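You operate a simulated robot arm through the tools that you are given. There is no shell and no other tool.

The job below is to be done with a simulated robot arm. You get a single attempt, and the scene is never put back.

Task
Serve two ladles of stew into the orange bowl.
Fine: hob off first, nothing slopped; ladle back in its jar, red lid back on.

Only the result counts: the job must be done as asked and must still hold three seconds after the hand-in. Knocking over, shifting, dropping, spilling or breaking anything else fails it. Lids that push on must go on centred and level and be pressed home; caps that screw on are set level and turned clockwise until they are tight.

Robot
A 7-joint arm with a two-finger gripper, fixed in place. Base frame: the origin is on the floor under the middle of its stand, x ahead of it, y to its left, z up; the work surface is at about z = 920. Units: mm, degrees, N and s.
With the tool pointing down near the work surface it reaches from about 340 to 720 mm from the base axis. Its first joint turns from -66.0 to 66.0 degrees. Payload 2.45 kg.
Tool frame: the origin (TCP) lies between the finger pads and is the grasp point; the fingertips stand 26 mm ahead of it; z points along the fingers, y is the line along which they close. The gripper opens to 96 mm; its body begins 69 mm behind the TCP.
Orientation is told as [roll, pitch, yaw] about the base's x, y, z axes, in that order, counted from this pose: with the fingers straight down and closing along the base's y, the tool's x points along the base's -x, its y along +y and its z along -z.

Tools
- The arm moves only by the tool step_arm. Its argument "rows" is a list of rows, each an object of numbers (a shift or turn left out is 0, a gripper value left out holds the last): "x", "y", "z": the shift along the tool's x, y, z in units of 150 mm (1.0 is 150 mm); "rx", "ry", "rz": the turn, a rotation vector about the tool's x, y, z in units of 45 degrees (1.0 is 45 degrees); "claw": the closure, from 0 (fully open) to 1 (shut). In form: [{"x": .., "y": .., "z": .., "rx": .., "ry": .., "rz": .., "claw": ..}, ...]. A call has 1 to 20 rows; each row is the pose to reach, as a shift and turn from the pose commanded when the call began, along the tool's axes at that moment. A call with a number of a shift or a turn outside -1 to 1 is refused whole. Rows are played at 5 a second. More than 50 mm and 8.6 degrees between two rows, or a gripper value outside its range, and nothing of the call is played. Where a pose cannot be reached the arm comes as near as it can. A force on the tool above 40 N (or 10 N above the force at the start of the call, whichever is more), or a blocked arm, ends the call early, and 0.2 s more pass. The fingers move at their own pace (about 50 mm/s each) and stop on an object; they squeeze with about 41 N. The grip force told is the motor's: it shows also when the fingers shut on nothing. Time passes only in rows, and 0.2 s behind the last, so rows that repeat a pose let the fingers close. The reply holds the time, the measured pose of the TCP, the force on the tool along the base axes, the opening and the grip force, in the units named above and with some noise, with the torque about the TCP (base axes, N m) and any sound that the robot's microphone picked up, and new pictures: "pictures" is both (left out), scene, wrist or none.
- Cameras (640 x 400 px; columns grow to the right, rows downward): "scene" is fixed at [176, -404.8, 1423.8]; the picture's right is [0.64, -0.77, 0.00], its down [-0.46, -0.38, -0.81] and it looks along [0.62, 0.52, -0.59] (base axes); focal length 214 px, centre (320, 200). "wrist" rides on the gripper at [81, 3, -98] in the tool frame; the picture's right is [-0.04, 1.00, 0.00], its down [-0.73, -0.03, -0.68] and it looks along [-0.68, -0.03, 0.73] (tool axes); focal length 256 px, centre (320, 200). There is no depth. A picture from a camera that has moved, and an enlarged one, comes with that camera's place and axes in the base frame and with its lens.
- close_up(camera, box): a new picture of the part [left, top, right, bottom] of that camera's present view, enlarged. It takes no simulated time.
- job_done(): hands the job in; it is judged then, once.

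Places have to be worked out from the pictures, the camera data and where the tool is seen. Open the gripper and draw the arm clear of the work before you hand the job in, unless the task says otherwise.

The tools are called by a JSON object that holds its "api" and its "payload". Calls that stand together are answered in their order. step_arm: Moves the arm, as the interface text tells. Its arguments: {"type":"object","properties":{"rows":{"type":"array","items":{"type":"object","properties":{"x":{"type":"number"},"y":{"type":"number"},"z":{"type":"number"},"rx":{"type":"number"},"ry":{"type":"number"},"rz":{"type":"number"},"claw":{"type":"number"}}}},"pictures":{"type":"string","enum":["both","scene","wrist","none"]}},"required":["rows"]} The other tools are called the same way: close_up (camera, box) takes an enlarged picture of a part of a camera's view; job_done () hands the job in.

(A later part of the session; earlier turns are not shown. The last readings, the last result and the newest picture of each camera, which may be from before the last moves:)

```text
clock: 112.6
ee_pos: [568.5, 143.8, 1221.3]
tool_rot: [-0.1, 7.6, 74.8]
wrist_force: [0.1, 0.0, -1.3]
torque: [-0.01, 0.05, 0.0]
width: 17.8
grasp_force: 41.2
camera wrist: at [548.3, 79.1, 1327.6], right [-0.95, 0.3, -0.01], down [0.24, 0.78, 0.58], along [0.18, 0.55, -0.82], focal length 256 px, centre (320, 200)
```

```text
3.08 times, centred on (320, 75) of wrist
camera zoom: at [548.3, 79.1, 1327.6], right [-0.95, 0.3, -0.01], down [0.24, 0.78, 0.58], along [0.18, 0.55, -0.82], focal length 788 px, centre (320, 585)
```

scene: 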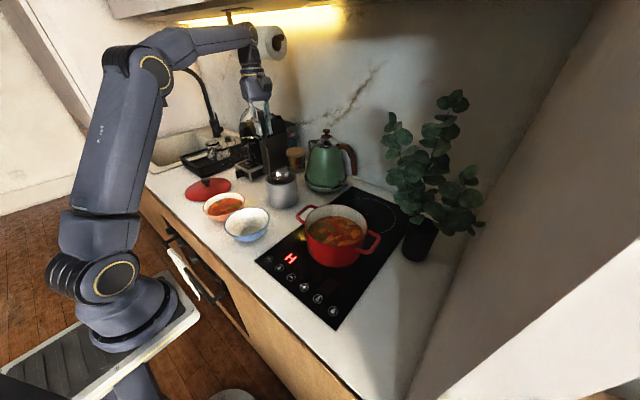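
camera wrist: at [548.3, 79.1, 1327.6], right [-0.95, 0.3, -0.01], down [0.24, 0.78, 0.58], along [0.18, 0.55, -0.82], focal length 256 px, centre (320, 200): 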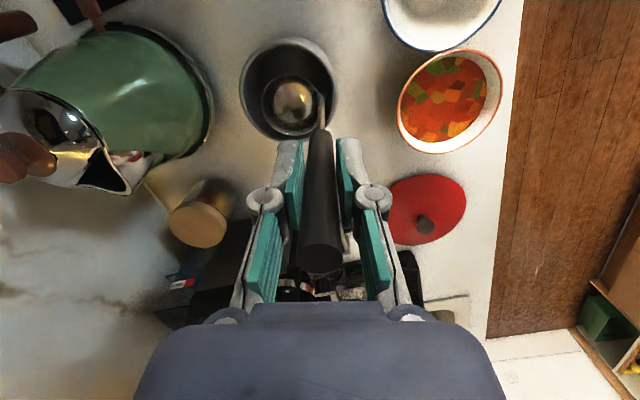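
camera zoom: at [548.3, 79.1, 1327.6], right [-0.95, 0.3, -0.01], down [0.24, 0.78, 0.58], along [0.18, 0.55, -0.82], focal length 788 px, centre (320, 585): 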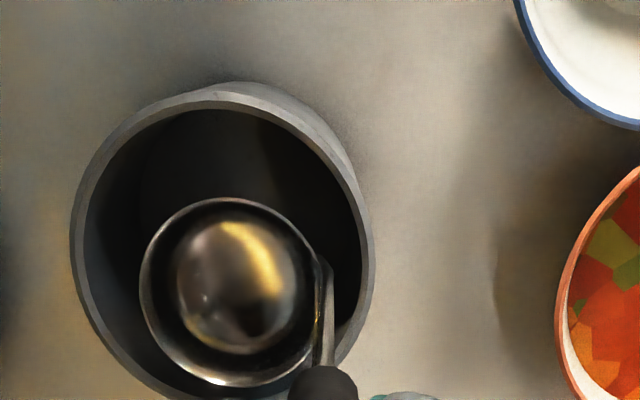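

The bowl is entering the jar with clearance all round. I lower it further to about 5 mm above the jar's floor.

{"api": "step_arm", "payload": {"rows": [{"x": 0.01, "y": -0.005, "z": 0.07}, {"x": -0.006, "y": -0.005, "z": 0.16}, {"x": -0.018, "y": -0.005, "z": 0.25}, {"x": -0.03, "y": -0.005, "z": 0.34}, {"x": -0.039, "y": -0.005, "z": 0.41}, {"x": -0.043, "y": -0.005, "z": 0.445}, {"x": -0.045, "y": -0.005, "z": 0.465}, {"x": -0.045, "y": -0.005, "z": 0.465}], "pictures": "both"}}

{"api": "close_up", "payload": {"camera": "scene", "box": [250, 130, 320, 215]}}

{"api": "close_up", "payload": {"camera": "wrist", "box": [240, 10, 400, 140]}}

```text
clock: 114.4
ee_pos: [570.8, 142.1, 1150.0]
tool_rot: [0.0, 7.6, 74.8]
wrist_force: [0.9, -0.7, -1.0]
torque: [-0.01, 0.06, -0.04]
width: 17.9
grasp_force: 40.3
camera wrist: at [550.3, 75.7, 1257.7], right [-0.95, 0.3, -0.01], down [0.24, 0.78, 0.58], along [0.18, 0.55, -0.82], focal length 256 px, centre (320, 200)
```

scene: 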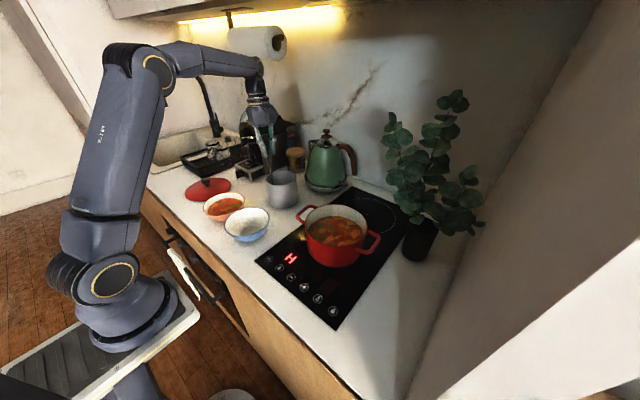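
wrist: 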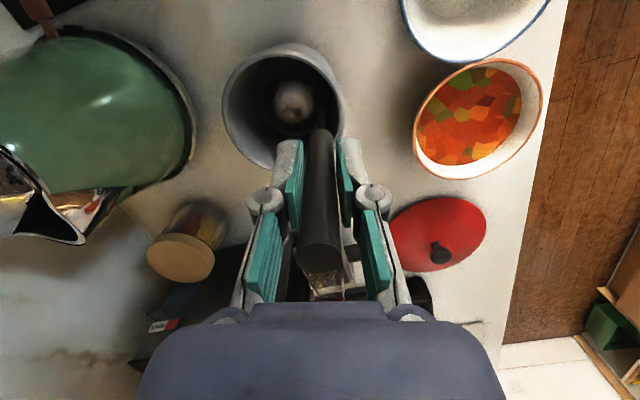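

```text
4.71 times, centred on (285, 172) of scene
camera zoom: at [176.1, -404.7, 1423.8], right [0.64, -0.77, 0.0], down [-0.46, -0.38, -0.81], along [0.62, 0.52, -0.59], focal length 1009 px, centre (485, 329)
```

zoom: 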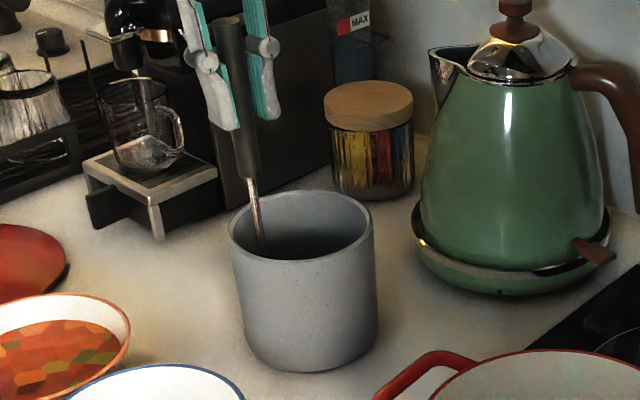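

```text
3.08 times, centred on (320, 75) of wrist
camera zoom: at [550.3, 75.7, 1257.7], right [-0.95, 0.3, -0.01], down [0.24, 0.78, 0.58], along [0.18, 0.55, -0.82], focal length 788 px, centre (320, 585)
```

zoom: 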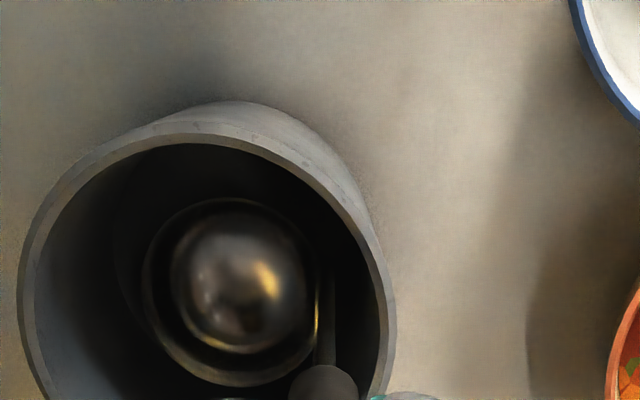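

The ladle is inside the jar, no contact yet. I creep down in ~1 mm rows to feel for the floor.

{"api": "step_arm", "payload": {"rows": [{"x": -0.001, "z": 0.007}, {"x": -0.002, "z": 0.014}, {"x": -0.003, "z": 0.021}, {"x": -0.004, "z": 0.028}, {"x": -0.004, "z": 0.028}], "pictures": "none"}}

```text
clock: 115.6
ee_pos: [570.5, 141.7, 1146.1]
tool_rot: [-0.1, 7.6, 74.8]
wrist_force: [-1.3, -0.5, 3.4]
torque: [0.01, -0.04, 0.01]
width: 18.0
grasp_force: 40.9
```

Floor contact is felt (+5 N) at TCP z≈1146. I lean the ladle gently ~6° towards −x about its bowl (with ~1 mm relief) so that it nearly rests on the jar rim before release.

{"api": "step_arm", "payload": {"rows": [{"x": 0.006, "y": 0.02, "z": -0.002, "rx": 0.021, "ry": -0.006, "rz": 0.003}, {"x": 0.011, "y": 0.041, "z": 0.004, "rx": 0.0425, "ry": -0.0115, "rz": 0.0056}, {"x": 0.016, "y": 0.062, "z": 0.008, "rx": 0.064, "ry": -0.017, "rz": 0.0085}, {"x": 0.02, "y": 0.082, "z": 0.013, "rx": 0.0851, "ry": -0.023, "rz": 0.0113}, {"x": 0.025, "y": 0.102, "z": 0.02, "rx": 0.106, "ry": -0.029, "rz": 0.014}, {"x": 0.029, "y": 0.122, "z": 0.027, "rx": 0.1276, "ry": -0.0345, "rz": 0.0169}, {"x": 0.029, "y": 0.122, "z": 0.027, "rx": 0.1276, "ry": -0.0345, "rz": 0.0169}], "pictures": "both"}}

{"api": "close_up", "payload": {"camera": "scene", "box": [250, 130, 320, 215]}}

{"api": "close_up", "payload": {"camera": "wrist", "box": [240, 10, 400, 140]}}

```text
clock: 117.2
ee_pos: [549.7, 141.7, 1142.9]
tool_rot: [-5.9, 6.0, 74.2]
wrist_force: [0.3, 0.7, -2.1]
torque: [-0.01, 0.05, -0.01]
width: 17.8
grasp_force: 41.0
camera wrist: at [518.4, 76.5, 1247.0], right [-0.95, 0.3, -0.11], down [0.18, 0.78, 0.6], along [0.26, 0.55, -0.79], focal length 256 px, centre (320, 200)
```

scene: 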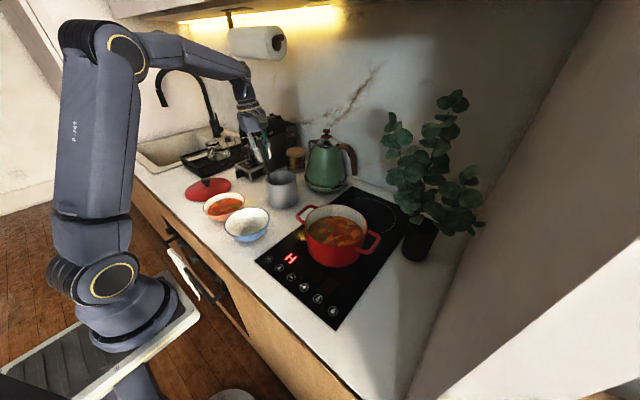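
wrist: 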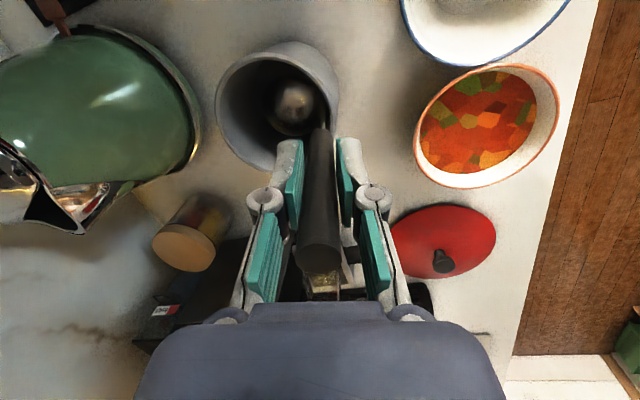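

```text
4.71 times, centred on (285, 172) of scene
camera zoom: at [176.1, -404.7, 1423.8], right [0.64, -0.77, 0.0], down [-0.46, -0.38, -0.81], along [0.62, 0.52, -0.59], focal length 1009 px, centre (485, 329)
```

zoom: 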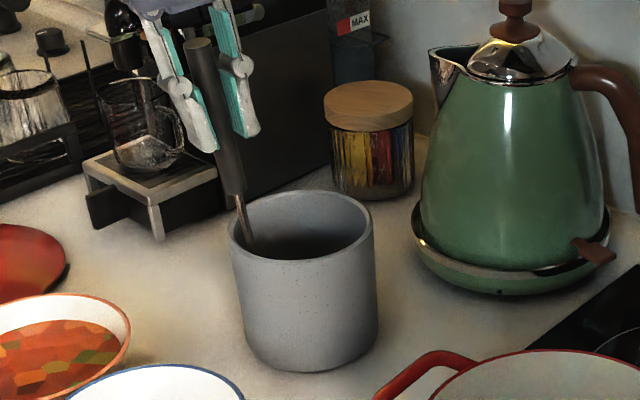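

```text
3.08 times, centred on (320, 75) of wrist
camera zoom: at [518.4, 76.5, 1247.0], right [-0.95, 0.3, -0.11], down [0.18, 0.78, 0.6], along [0.26, 0.55, -0.79], focal length 788 px, centre (320, 585)
```

zoom: 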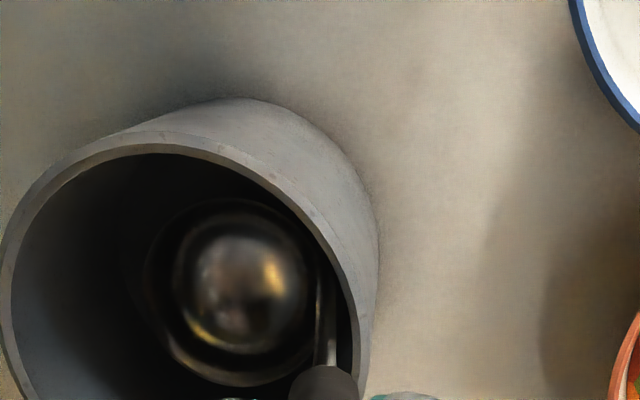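

The shank is now close to the inner rim at the −x side. I open the fingers gradually to release the ladle.

{"api": "step_arm", "payload": {"rows": [{"claw": 0.8}, {"claw": 0.78}, {"claw": 0.76}, {"claw": 0.72}, {"claw": 0.66}, {"claw": 0.58}, {"claw": 0.5}, {"claw": 0.4}], "pictures": "both"}}

{"api": "close_up", "payload": {"camera": "scene", "box": [250, 130, 320, 215]}}

```text
clock: 119.0
ee_pos: [550.6, 142.2, 1143.2]
tool_rot: [-5.8, 6.0, 74.2]
wrist_force: [0.2, 0.5, 1.0]
torque: [-0.02, 0.0, 0.03]
width: 57.6
grasp_force: 0.0
camera wrist: at [518.5, 76.4, 1247.2], right [-0.95, 0.3, -0.11], down [0.18, 0.78, 0.6], along [0.26, 0.55, -0.79], focal length 256 px, centre (320, 200)
```

scene: 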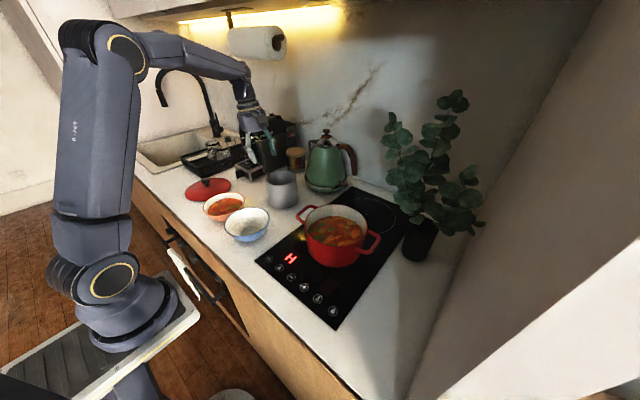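
wrist: 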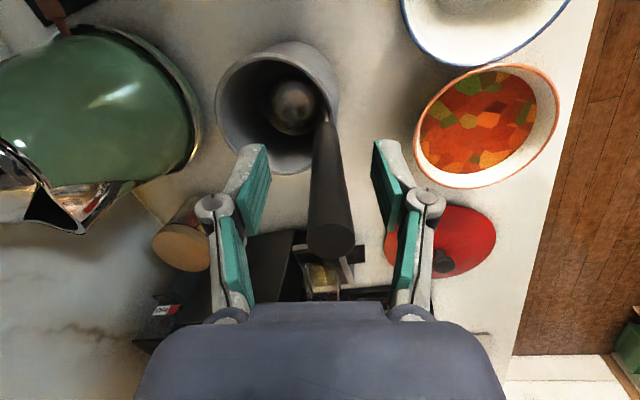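

```text
4.71 times, centred on (285, 172) of scene
camera zoom: at [176.0, -404.8, 1423.8], right [0.64, -0.77, 0.0], down [-0.46, -0.38, -0.81], along [0.62, 0.52, -0.59], focal length 1009 px, centre (485, 329)
```

zoom: 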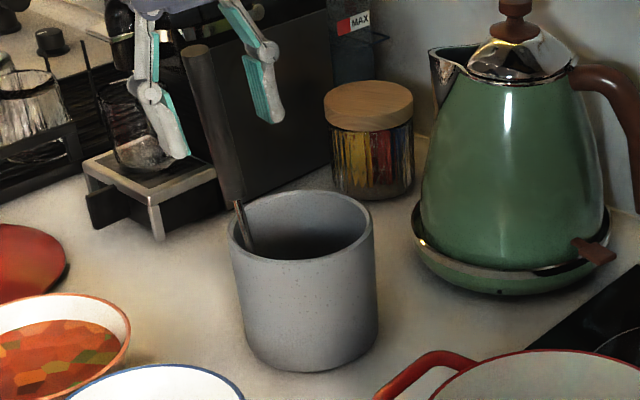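

The ladle rests in its jar leaning on the rim, jar undisturbed. I open fully and back off upward along the tool axis.

{"api": "step_arm", "payload": {"rows": [{"claw": 0}, {"claw": 0}, {"z": -0.1, "claw": 0}, {"z": -0.25, "claw": 0}, {"z": -0.4, "claw": 0}, {"z": -0.55, "claw": 0}, {"z": -0.7, "claw": 0}, {"z": -0.73, "claw": 0}], "pictures": "both"}}

{"api": "close_up", "payload": {"camera": "scene", "box": [230, 110, 330, 215]}}

```text
clock: 120.8
ee_pos: [542.9, 152.5, 1251.1]
tool_rot: [-5.9, 6.0, 74.2]
wrist_force: [-0.1, -0.2, 0.2]
torque: [-0.03, 0.0, -0.02]
width: 95.7
grasp_force: 0.0
camera wrist: at [510.8, 88.8, 1356.5], right [-0.95, 0.3, -0.11], down [0.18, 0.78, 0.6], along [0.26, 0.55, -0.79], focal length 256 px, centre (320, 200)
```

scene: 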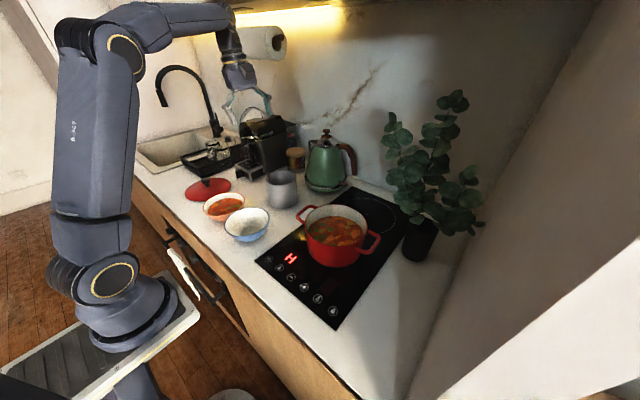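
wrist: 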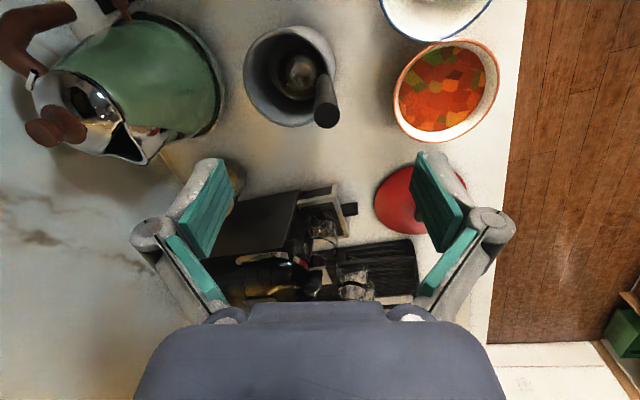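

```text
3.81 times, centred on (280, 162) of scene
camera zoom: at [176.0, -404.8, 1423.8], right [0.64, -0.77, 0.0], down [-0.46, -0.38, -0.81], along [0.62, 0.52, -0.59], focal length 817 px, centre (472, 343)
```

zoom: 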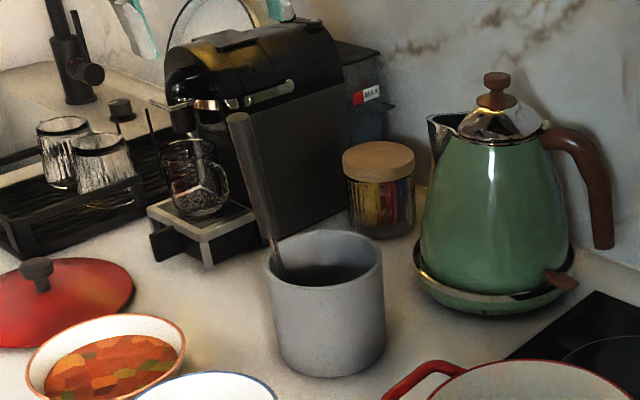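

The ladle is safely back in its jar. Next the lid: I move back and left, levelling the tool, then yaw back to 0.

{"api": "step_arm", "payload": {"rows": [{"x": -0.08, "y": 0.1, "z": -0.018, "rx": -0.016, "ry": -0.017}, {"x": -0.2, "y": 0.241, "z": -0.046, "rx": -0.039, "ry": -0.04}, {"x": -0.333, "y": 0.401, "z": -0.076, "rx": -0.066, "ry": -0.066}, {"x": -0.467, "y": 0.561, "z": -0.106, "rx": -0.092, "ry": -0.093, "rz": 0.005}, {"x": -0.6, "y": 0.722, "z": -0.137, "rx": -0.118, "ry": -0.12, "rz": 0.007}, {"x": -0.667, "y": 0.802, "z": -0.152, "rx": -0.131, "ry": -0.133, "rz": 0.007}, {"x": -0.667, "y": 0.802, "z": -0.152, "rx": -0.131, "ry": -0.133, "rz": 0.007}], "pictures": "none"}}

{"api": "step_arm", "payload": {"rows": [{"rz": 0.16}, {"rz": 0.33}, {"rz": 0.5}, {"rz": 0.67}, {"rz": 0.84}, {"rz": 1.0}, {"rz": 1.0}], "pictures": "none"}}

{"api": "step_arm", "payload": {"rows": [{"rz": 0.16}, {"rz": 0.32}, {"rz": 0.49}, {"rz": 0.649}, {"rz": 0.649}], "pictures": "none"}}

```text
clock: 122.4
ee_pos: [453.6, 287.5, 1251.5]
tool_rot: [0.0, 0.0, 74.1]
wrist_force: [1.1, -0.1, -0.8]
torque: [0.0, 0.03, 0.0]
width: 96.0
grasp_force: 0.1
```

```text
clock: 124.0
ee_pos: [451.7, 284.8, 1251.1]
tool_rot: [0.1, 0.0, 29.1]
wrist_force: [-0.1, 0.0, 0.1]
torque: [0.02, -0.02, 0.0]
width: 96.1
grasp_force: 0.0
```

```text
clock: 125.2
ee_pos: [453.0, 284.9, 1251.8]
tool_rot: [0.0, 0.0, -0.2]
wrist_force: [-0.5, -0.1, -0.2]
torque: [-0.01, -0.01, -0.01]
width: 95.8
grasp_force: 0.1
```

Level at (453,285,1252). I move over towards the lid and lower for a closer look at its knob.

{"api": "step_arm", "payload": {"rows": [{"x": 0.03, "y": 0.15, "z": 0.1}, {"x": 0.06, "y": 0.3, "z": 0.2}, {"x": 0.09, "y": 0.46, "z": 0.3}, {"x": 0.12, "y": 0.62, "z": 0.42}, {"x": 0.153, "y": 0.767, "z": 0.547}, {"x": 0.153, "y": 0.767, "z": 0.547}], "pictures": "both"}}

{"api": "close_up", "payload": {"camera": "wrist", "box": [250, 0, 460, 160]}}

{"api": "close_up", "payload": {"camera": "scene", "box": [175, 165, 245, 210]}}

```text
clock: 126.6
ee_pos: [430.0, 400.0, 1167.9]
tool_rot: [-0.1, 0.0, -0.1]
wrist_force: [-1.1, 0.7, -0.5]
torque: [-0.05, -0.02, 0.01]
width: 95.8
grasp_force: 0.0
camera wrist: at [348.6, 403.2, 1265.1], right [0.04, 1.0, 0.0], down [0.73, -0.03, 0.68], along [0.68, -0.03, -0.73], focal length 256 px, centre (320, 200)
```

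scene: 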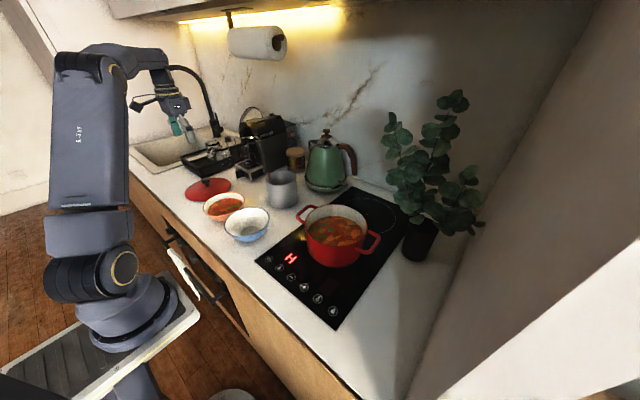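
wrist: 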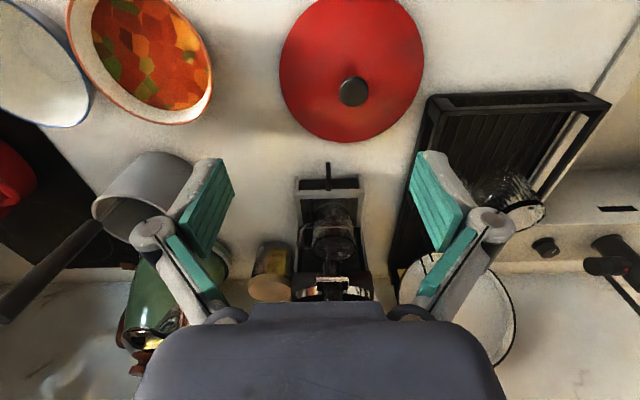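

```text
2.50 times, centred on (355, 80) of wrist
camera zoom: at [348.6, 403.2, 1265.1], right [0.04, 1.0, 0.0], down [0.73, -0.03, 0.68], along [0.68, -0.03, -0.73], focal length 640 px, centre (232, 500)
```

zoom: 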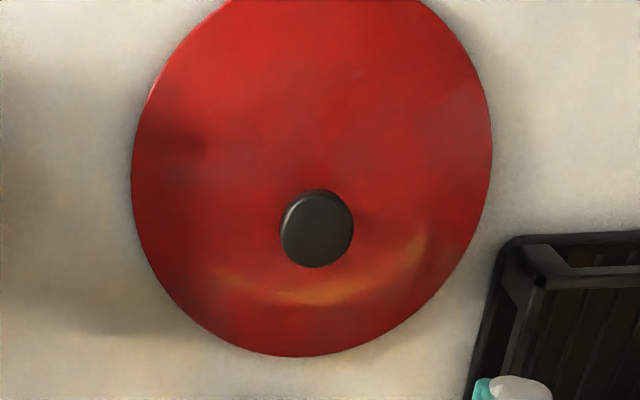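

```text
8.89 times, centred on (210, 188) of scene
camera zoom: at [176.0, -404.7, 1423.8], right [0.64, -0.77, 0.0], down [-0.46, -0.38, -0.81], along [0.62, 0.52, -0.59], focal length 1906 px, centre (1298, 311)
```

zoom: 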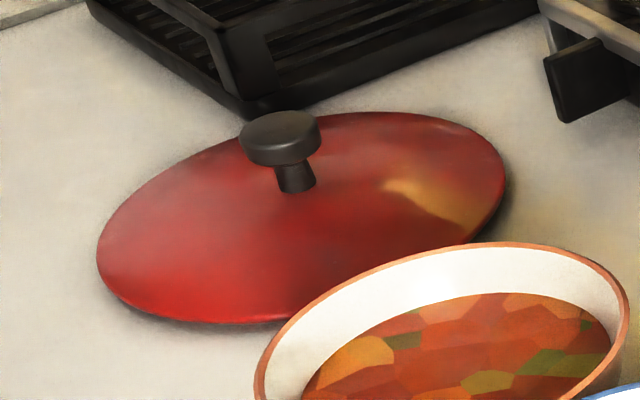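

The knob is well measured from both cameras: disc top at (456,436.4,972), 33 mm wide and ~10 mm thick on a stem, lid R≈89. I move above it and descend to z≈1060 for a check.

{"api": "step_arm", "payload": {"rows": [{"x": -0.06, "y": 0.08, "z": 0.12}, {"x": -0.12, "y": 0.16, "z": 0.28}, {"x": -0.173, "y": 0.243, "z": 0.44}, {"x": -0.173, "y": 0.243, "z": 0.6}, {"x": -0.173, "y": 0.243, "z": 0.72}, {"x": -0.173, "y": 0.243, "z": 0.72}], "pictures": "both"}}

{"api": "close_up", "payload": {"camera": "wrist", "box": [220, 60, 420, 200]}}

```text
clock: 128.0
ee_pos: [455.2, 434.8, 1059.8]
tool_rot: [0.0, -0.1, -0.1]
wrist_force: [0.3, -0.4, -0.1]
torque: [0.02, -0.02, -0.03]
width: 96.4
grasp_force: 0.0
camera wrist: at [373.8, 437.5, 1157.2], right [0.04, 1.0, 0.0], down [0.73, -0.03, 0.68], along [0.68, -0.03, -0.73], focal length 256 px, centre (320, 200)
```

scene: 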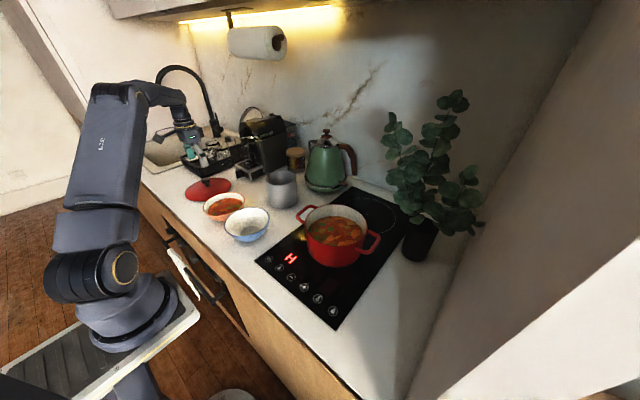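
wrist: 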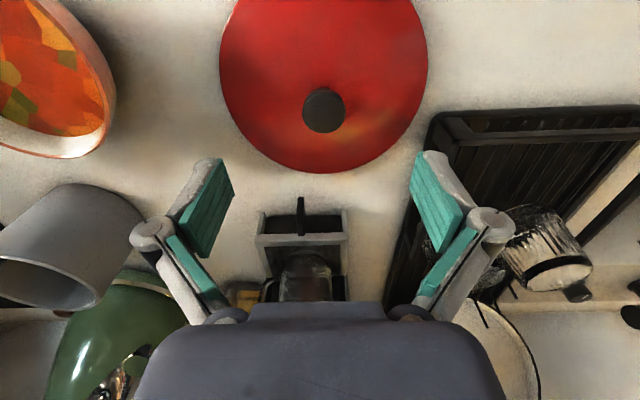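

```text
2.86 times, centred on (320, 130) of wrist
camera zoom: at [373.8, 437.5, 1157.2], right [0.04, 1.0, 0.0], down [0.73, -0.03, 0.68], along [0.68, -0.03, -0.73], focal length 731 px, centre (320, 400)
```

zoom: 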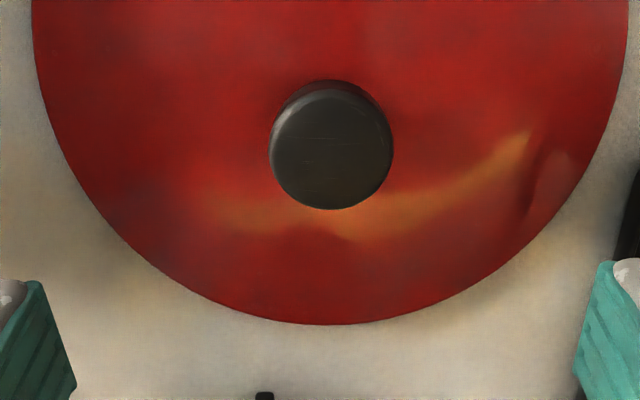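

The knob is centred to within ~2.5 mm; I correct for that and descend until the knob's disc is between the pads (TCP ≈973), watching force.

{"api": "step_arm", "payload": {"rows": [{"x": -0.011, "y": 0.015, "z": 0.15}, {"x": -0.011, "y": 0.015, "z": 0.3}, {"x": -0.011, "y": 0.015, "z": 0.42}, {"x": -0.011, "y": 0.015, "z": 0.5}, {"x": -0.011, "y": 0.015, "z": 0.55}, {"x": -0.011, "y": 0.015, "z": 0.575}, {"x": -0.011, "y": 0.015, "z": 0.575}], "pictures": "both"}}

{"api": "close_up", "payload": {"camera": "wrist", "box": [200, 100, 440, 300]}}

{"api": "close_up", "payload": {"camera": "scene", "box": [160, 130, 250, 215]}}

```text
clock: 129.6
ee_pos: [456.5, 439.0, 973.3]
tool_rot: [0.1, 0.1, 0.0]
wrist_force: [0.4, 0.4, 0.3]
torque: [0.05, -0.02, -0.01]
width: 96.1
grasp_force: 0.1
camera wrist: at [374.8, 441.3, 1072.4], right [0.04, 1.0, 0.0], down [0.73, -0.03, 0.68], along [0.68, -0.03, -0.73], focal length 256 px, centre (320, 200)
```

scene: 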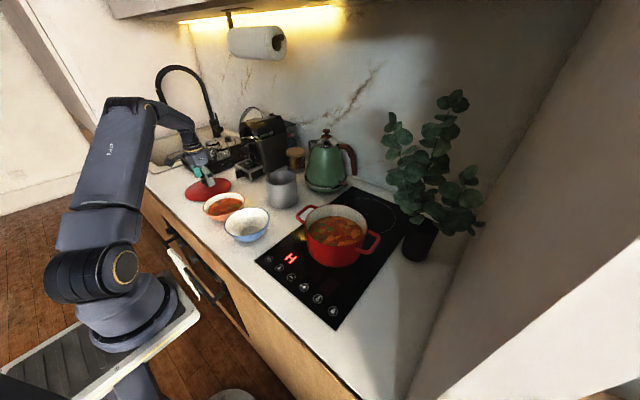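
wrist: 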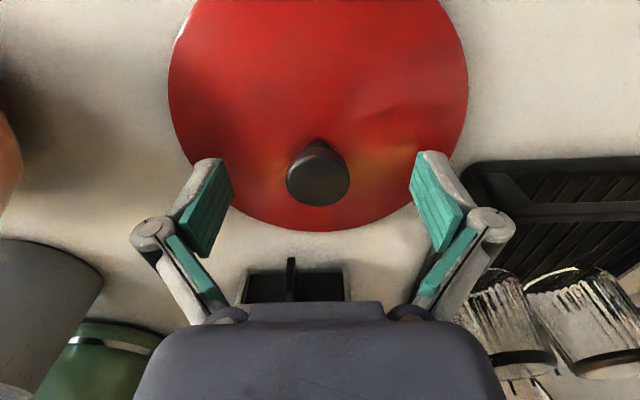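

```text
2.00 times, centred on (320, 200) of wrist
camera zoom: at [374.8, 441.3, 1072.4], right [0.04, 1.0, 0.0], down [0.73, -0.03, 0.68], along [0.68, -0.03, -0.73], focal length 512 px, centre (320, 200)
```

zoom: 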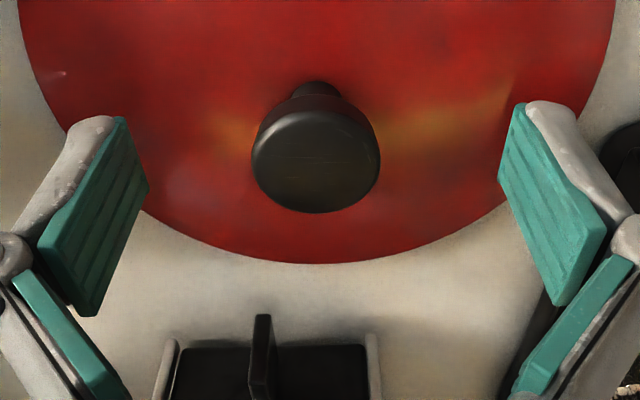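

```text
4.71 times, centred on (205, 172) of scene
camera zoom: at [176.0, -404.8, 1423.8], right [0.64, -0.77, 0.0], down [-0.46, -0.38, -0.81], along [0.62, 0.52, -0.59], focal length 1009 px, centre (861, 329)
```

zoom: 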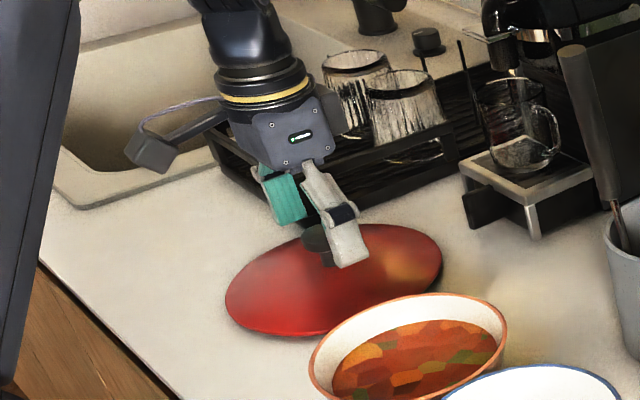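

The disc is between the open pads, centred to ~1.5 mm and nothing touching. I nudge y by −1.5 mm and close on the knob.

{"api": "step_arm", "payload": {"rows": [{"y": -0.01, "claw": 0.3}, {"y": -0.01, "claw": 0.5}, {"y": -0.01, "claw": 0.6}, {"y": -0.01, "claw": 0.66}, {"y": -0.01, "claw": 0.75}, {"y": -0.01, "claw": 1}, {"y": -0.01, "claw": 1}, {"y": -0.01, "claw": 1}], "pictures": "both"}}

{"api": "close_up", "payload": {"camera": "wrist", "box": [200, 100, 440, 300]}}

```text
clock: 131.4
ee_pos: [455.7, 437.4, 974.7]
tool_rot: [0.0, 0.0, -0.2]
wrist_force: [-0.1, -0.2, 1.4]
torque: [-0.02, 0.0, 0.09]
width: 31.6
grasp_force: 41.0
camera wrist: at [375.6, 440.1, 1072.5], right [0.04, 1.0, 0.0], down [0.73, -0.03, 0.68], along [0.68, -0.03, -0.73], focal length 256 px, centre (320, 200)
```

scene: 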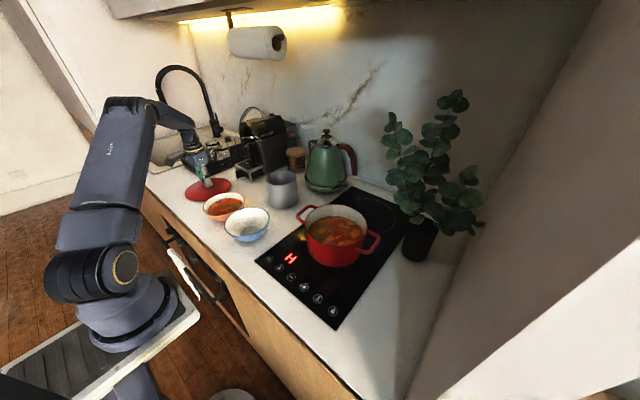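
wrist: 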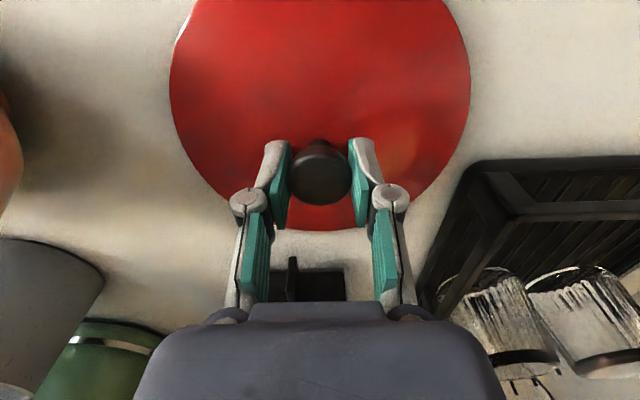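

```text
2.00 times, centred on (320, 200) of wrist
camera zoom: at [375.6, 440.1, 1072.5], right [0.04, 1.0, 0.0], down [0.73, -0.03, 0.68], along [0.68, -0.03, -0.73], focal length 512 px, centre (320, 200)
```

zoom: 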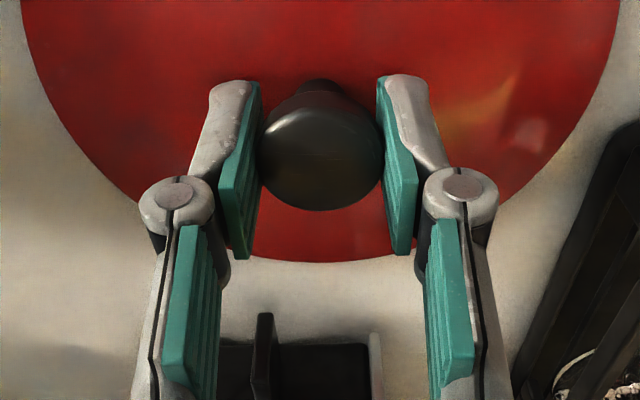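

Firm grip on the knob (31.6 mm, 41 N). I lift the lid straight up slowly and check that it hangs level.

{"api": "step_arm", "payload": {"rows": [{"z": -0.02}, {"z": -0.06}, {"z": -0.12}, {"z": -0.22}, {"z": -0.34}, {"z": -0.48}, {"z": -0.62}, {"z": -0.76}, {"z": -0.8}, {"z": -0.8}], "pictures": "both"}}

{"api": "close_up", "payload": {"camera": "scene", "box": [140, 110, 260, 215]}}

{"api": "close_up", "payload": {"camera": "wrist", "box": [140, 0, 500, 240]}}

```text
clock: 133.6
ee_pos: [458.3, 437.2, 1094.7]
tool_rot: [0.0, 0.1, -0.1]
wrist_force: [1.2, 0.2, -2.7]
torque: [-0.02, -0.02, 0.02]
width: 31.4
grasp_force: 40.6
camera wrist: at [377.1, 440.7, 1192.0], right [0.04, 1.0, 0.0], down [0.73, -0.03, 0.68], along [0.68, -0.03, -0.73], focal length 256 px, centre (320, 200)
```

scene: 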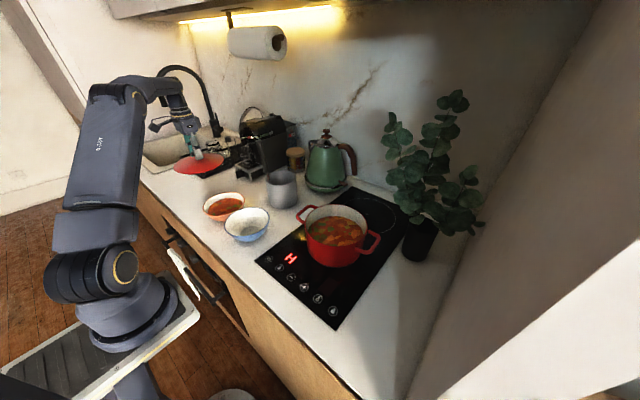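
wrist: 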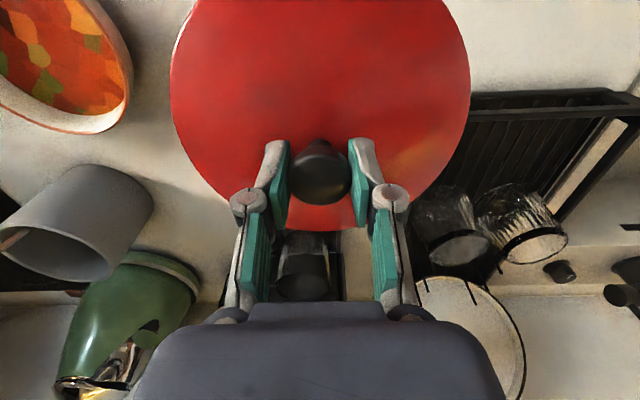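

```text
3.81 times, centred on (200, 162) of scene
camera zoom: at [176.1, -404.7, 1423.8], right [0.64, -0.77, 0.0], down [-0.46, -0.38, -0.81], along [0.62, 0.52, -0.59], focal length 817 px, centre (777, 343)
```

zoom: 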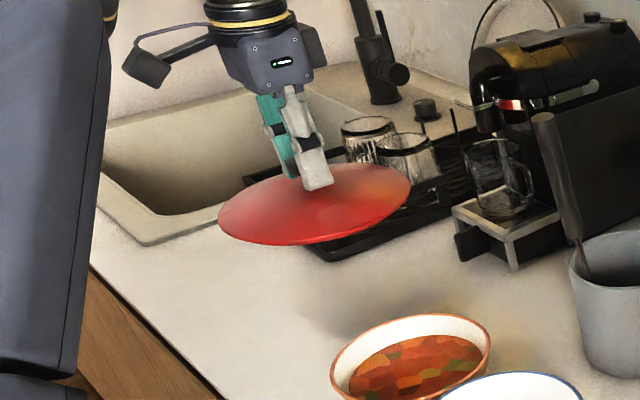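

```text
1.67 times, centred on (320, 120) of wrist
camera zoom: at [377.1, 440.7, 1192.0], right [0.04, 1.0, 0.0], down [0.73, -0.03, 0.68], along [0.68, -0.03, -0.73], focal length 427 px, centre (320, 333)
```

zoom: 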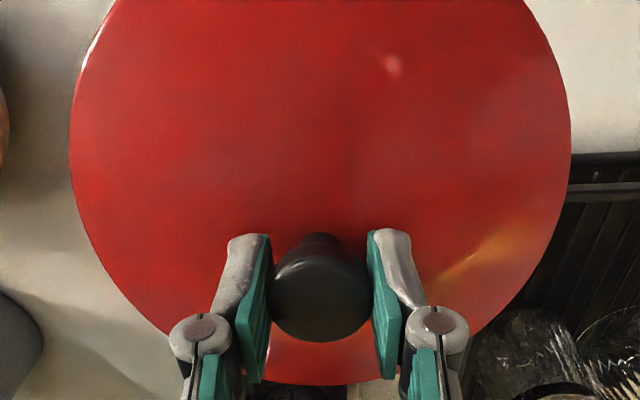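

The lid hangs level. I raise it to z≈1170 and pull back to x≈400 so that it passes clear of the ladle handle, jar and bowls.

{"api": "step_arm", "payload": {"rows": [{"z": -0.05, "x": 0.02}, {"z": -0.14, "x": 0.06}, {"z": -0.25, "x": 0.13}, {"z": -0.37, "x": 0.22}, {"z": -0.45, "x": 0.3}, {"z": -0.49, "x": 0.36}, {"z": -0.5, "x": 0.387}, {"z": -0.5, "x": 0.387}], "pictures": "none"}}

{"api": "step_arm", "payload": {"rows": [{"y": -0.03}, {"y": -0.1}, {"y": -0.22}, {"y": -0.38}, {"y": -0.54}, {"y": -0.7}, {"y": -0.85}, {"y": -1.0}], "pictures": "none"}}

{"api": "step_arm", "payload": {"rows": [{"y": -0.15}, {"y": -0.32}, {"y": -0.49}, {"y": -0.66}, {"y": -0.83}, {"y": -1.0}], "pictures": "both"}}

```text
clock: 135.4
ee_pos: [398.1, 437.5, 1168.3]
tool_rot: [0.0, 0.0, -0.2]
wrist_force: [-0.7, 0.1, -3.7]
torque: [-0.03, -0.03, -0.06]
width: 31.3
grasp_force: 41.3
```

```text
clock: 137.2
ee_pos: [397.3, 285.6, 1167.9]
tool_rot: [0.0, 0.0, -0.1]
wrist_force: [0.0, -0.7, -2.1]
torque: [-0.01, -0.01, 0.0]
width: 31.6
grasp_force: 41.3
```

```text
clock: 138.6
ee_pos: [400.8, 134.5, 1171.6]
tool_rot: [0.0, 0.0, 0.0]
wrist_force: [0.3, -0.1, -2.1]
torque: [0.0, 0.01, -0.04]
width: 31.4
grasp_force: 40.9
camera wrist: at [320.1, 137.5, 1268.6], right [0.04, 1.0, 0.0], down [0.73, -0.03, 0.68], along [0.68, -0.03, -0.73], focal length 256 px, centre (320, 200)
```

scene: 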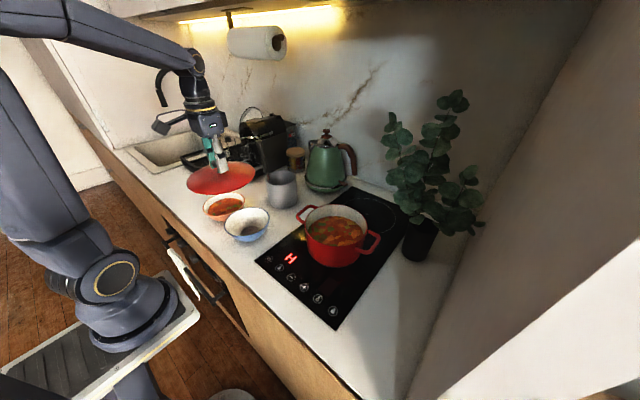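
wrist: 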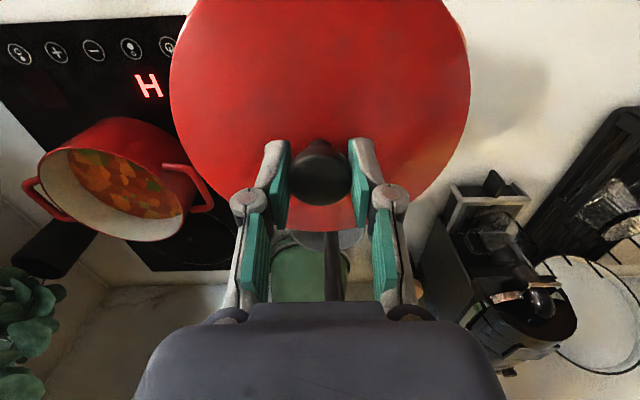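

All clear, the lid is level and steady. I continue to the right, toward the pot.

{"api": "step_arm", "payload": {"rows": [{"y": -0.15}, {"y": -0.32}, {"y": -0.49}, {"y": -0.66}, {"y": -0.83}, {"y": -1.0}], "pictures": "none"}}

{"api": "step_arm", "payload": {"rows": [{"y": -0.15, "x": -0.05}, {"y": -0.3, "x": -0.15}, {"y": -0.46, "x": -0.3}, {"y": -0.62, "x": -0.46}, {"y": -0.76, "x": -0.62}, {"y": -0.86, "x": -0.78}, {"y": -0.905, "x": -0.92}, {"y": -0.91, "x": -0.99}, {"y": -0.91, "x": -1.0}, {"y": -0.91, "x": -1.0}], "pictures": "both"}}

{"api": "close_up", "payload": {"camera": "scene", "box": [270, 140, 400, 270]}}

```text
clock: 140.0
ee_pos: [399.7, -13.0, 1171.4]
tool_rot: [0.0, 0.1, 0.0]
wrist_force: [-0.4, -1.0, -3.2]
torque: [0.0, 0.0, -0.03]
width: 31.4
grasp_force: 40.8
```

```text
clock: 142.2
ee_pos: [548.3, -149.1, 1169.8]
tool_rot: [0.0, 0.0, -0.2]
wrist_force: [-1.4, -1.0, -3.2]
torque: [0.01, -0.04, -0.01]
width: 31.3
grasp_force: 41.0
camera wrist: at [468.0, -145.8, 1266.8], right [0.04, 1.0, 0.0], down [0.73, -0.03, 0.68], along [0.68, -0.03, -0.73], focal length 256 px, centre (320, 200)
```

scene: 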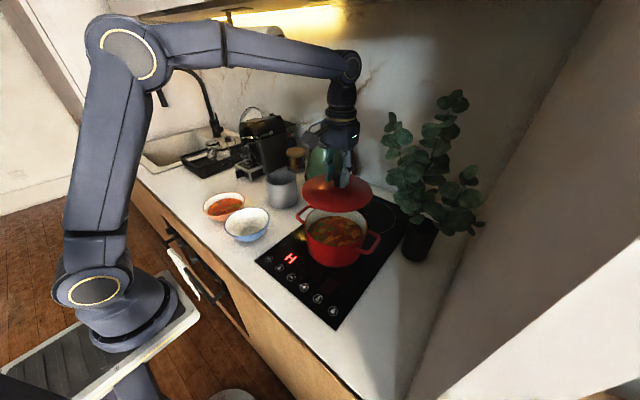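
wrist: 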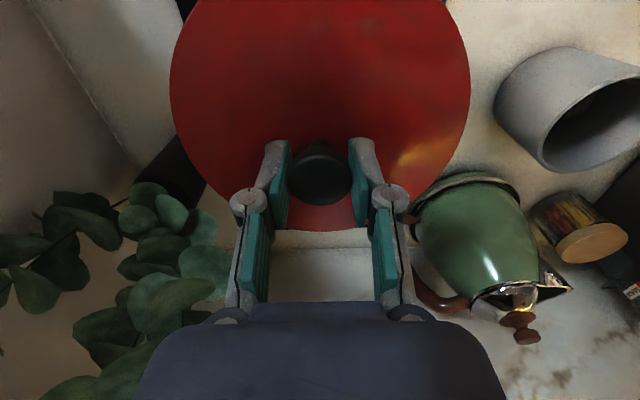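

```text
3.08 times, centred on (335, 205) of scene
camera zoom: at [176.1, -404.8, 1423.8], right [0.64, -0.77, 0.0], down [-0.46, -0.38, -0.81], along [0.62, 0.52, -0.59], focal length 660 px, centre (274, 185)
```

zoom: 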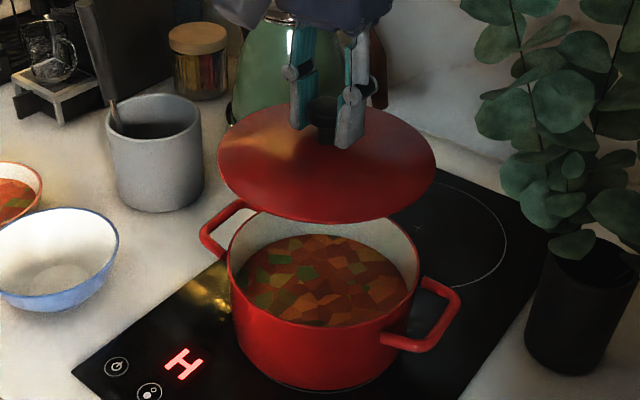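

The lid is above the pot. Both cameras put the pot centre at (550,−152); I apply a ~3 mm correction and lower to leave a gap of ~2 cm for checking alignment.

{"api": "step_arm", "payload": {"rows": [{"x": -0.018, "y": -0.011, "z": 0.06}, {"x": -0.018, "y": -0.011, "z": 0.16}, {"x": -0.018, "y": -0.011, "z": 0.28}, {"x": -0.018, "y": -0.011, "z": 0.4}, {"x": -0.018, "y": -0.011, "z": 0.5}, {"x": -0.018, "y": -0.011, "z": 0.56}, {"x": -0.018, "y": -0.011, "z": 0.567}, {"x": -0.018, "y": -0.011, "z": 0.567}], "pictures": "both"}}

{"api": "close_up", "payload": {"camera": "scene", "box": [285, 165, 395, 275]}}

{"api": "close_up", "payload": {"camera": "wrist", "box": [140, 0, 500, 240]}}

```text
clock: 144.0
ee_pos: [551.5, -149.8, 1082.8]
tool_rot: [-0.1, -0.1, -0.1]
wrist_force: [-0.7, 1.1, -1.9]
torque: [-0.03, 0.01, 0.02]
width: 31.5
grasp_force: 41.4
camera wrist: at [470.9, -147.7, 1180.5], right [0.04, 1.0, 0.0], down [0.73, -0.03, 0.68], along [0.68, -0.03, -0.73], focal length 256 px, centre (320, 200)
```

scene: 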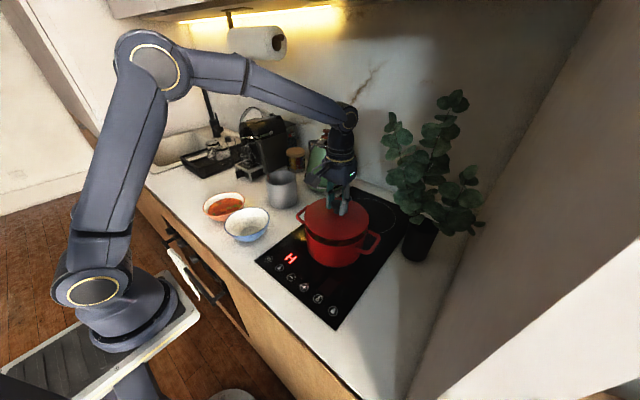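
wrist: 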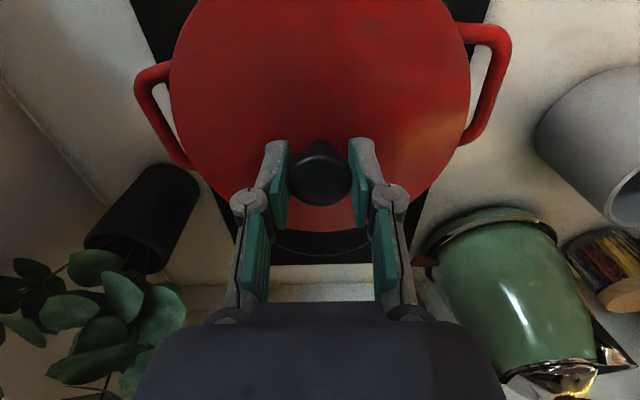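

```text
3.64 times, centred on (340, 220) of scene
camera zoom: at [176.1, -404.8, 1423.8], right [0.64, -0.77, 0.0], down [-0.46, -0.38, -0.81], along [0.62, 0.52, -0.59], focal length 780 px, centre (247, 127)
```

zoom: 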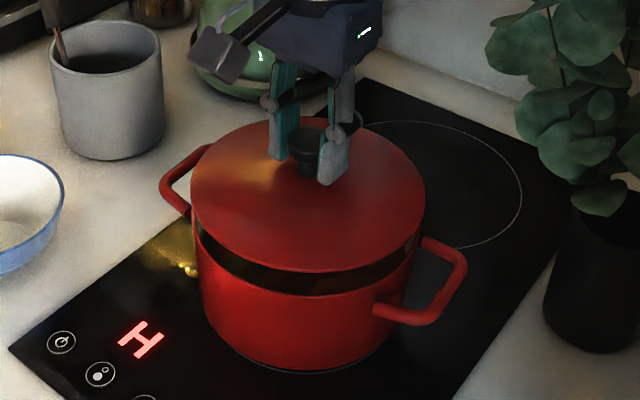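

```text
1.67 times, centred on (320, 120) of wrist
camera zoom: at [470.9, -147.7, 1180.5], right [0.04, 1.0, 0.0], down [0.73, -0.03, 0.68], along [0.68, -0.03, -0.73], focal length 427 px, centre (320, 333)
```

zoom: 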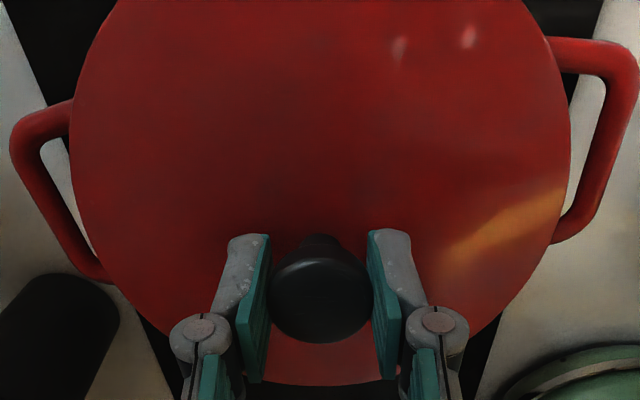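

Lateral alignment agrees to within ~1 mm. The lid's visible edge sits ~8 mm higher than its lowest part, which suggests an inner lip; I zoom into the gap to check it and the fore-aft alignment.

{"api": "close_up", "payload": {"camera": "scene", "box": [300, 205, 380, 260]}}

{"api": "close_up", "payload": {"camera": "scene", "box": [295, 195, 345, 245]}}

{"api": "close_up", "payload": {"camera": "scene", "box": [340, 200, 390, 250]}}

```text
7.27 times, centred on (340, 232) of scene
camera zoom: at [176.1, -404.8, 1423.8], right [0.64, -0.77, 0.0], down [-0.46, -0.38, -0.81], along [0.62, 0.52, -0.59], focal length 1560 px, centre (174, -36)
```

zoom: 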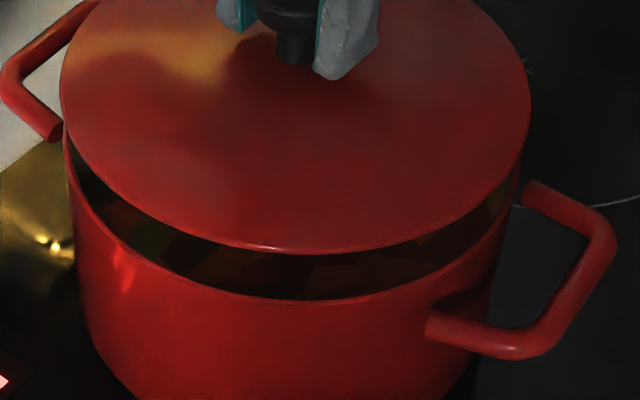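

```text
8.00 times, centred on (320, 220) of scene
camera zoom: at [176.1, -404.8, 1423.8], right [0.64, -0.77, 0.0], down [-0.46, -0.38, -0.81], along [0.62, 0.52, -0.59], focal length 1716 px, centre (320, 40)
```

zoom: 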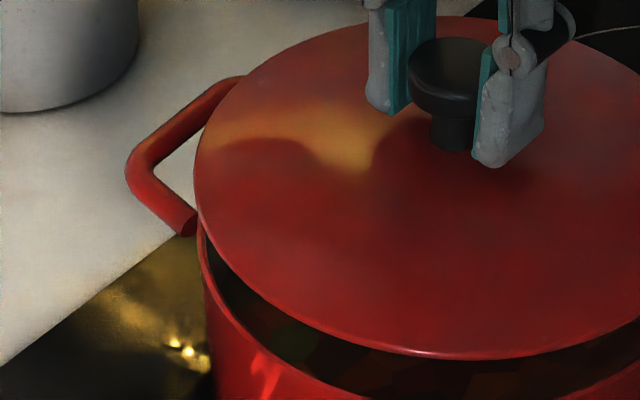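

```text
8.00 times, centred on (365, 225) of scene
camera zoom: at [176.1, -404.8, 1423.8], right [0.64, -0.77, 0.0], down [-0.46, -0.38, -0.81], along [0.62, 0.52, -0.59], focal length 1716 px, centre (-40, 0)
```

zoom: 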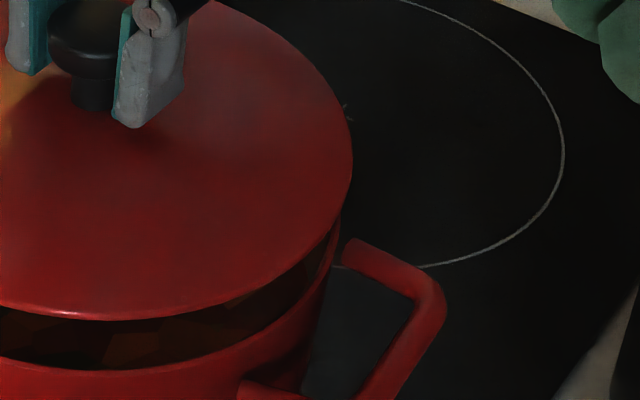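

Using the 46 mm edge drop, lid and pot centres agree within ~2 mm both ways, and the lid is level. I lower to just above the rim, then feel my way down.

{"api": "step_arm", "payload": {"rows": [{"z": 0.03}, {"z": 0.06}, {"z": 0.085}, {"z": 0.1}, {"z": 0.1}], "pictures": "scene"}}

{"api": "close_up", "payload": {"camera": "scene", "box": [300, 205, 380, 260]}}

```text
clock: 145.2
ee_pos: [551.0, -151.0, 1068.6]
tool_rot: [-0.1, 0.2, -0.2]
wrist_force: [0.3, 0.1, -2.3]
torque: [0.0, 0.02, 0.0]
width: 31.3
grasp_force: 40.8
```

scene: 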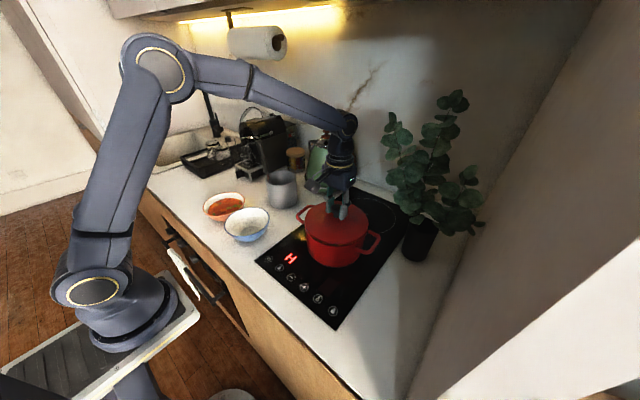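

```text
7.27 times, centred on (340, 232) of scene
camera zoom: at [176.1, -404.8, 1423.8], right [0.64, -0.77, 0.0], down [-0.46, -0.38, -0.81], along [0.62, 0.52, -0.59], focal length 1560 px, centre (174, -36)
```

zoom: 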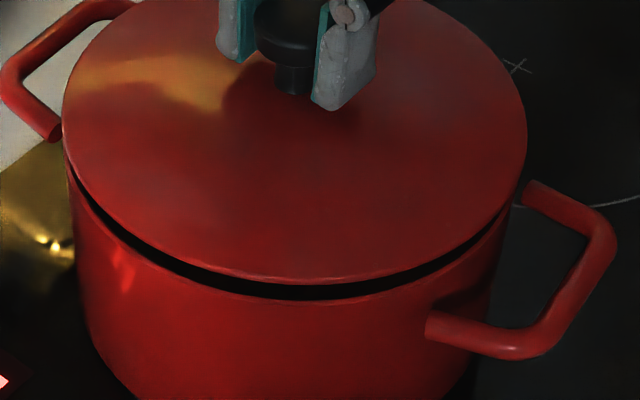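

The gap is even all round. I lower by small steps, checking forces.

{"api": "step_arm", "payload": {"rows": [{"z": 0.01}, {"z": 0.02}, {"z": 0.03}, {"z": 0.03}], "pictures": "none"}}

{"api": "step_arm", "payload": {"rows": [{"z": 0.008}, {"z": 0.016}, {"z": 0.016}], "pictures": "none"}}

```text
clock: 146.2
ee_pos: [553.4, -152.0, 1066.5]
tool_rot: [-0.1, -0.2, -0.2]
wrist_force: [-6.5, 1.1, 16.9]
torque: [-0.1, -0.94, 0.1]
width: 31.5
grasp_force: 41.3
```

```text
clock: 147.0
ee_pos: [551.4, -150.6, 1064.0]
tool_rot: [0.1, -0.1, 0.0]
wrist_force: [-4.5, 5.9, 29.8]
torque: [-0.1, 0.49, 0.1]
width: 31.4
grasp_force: 40.9
```

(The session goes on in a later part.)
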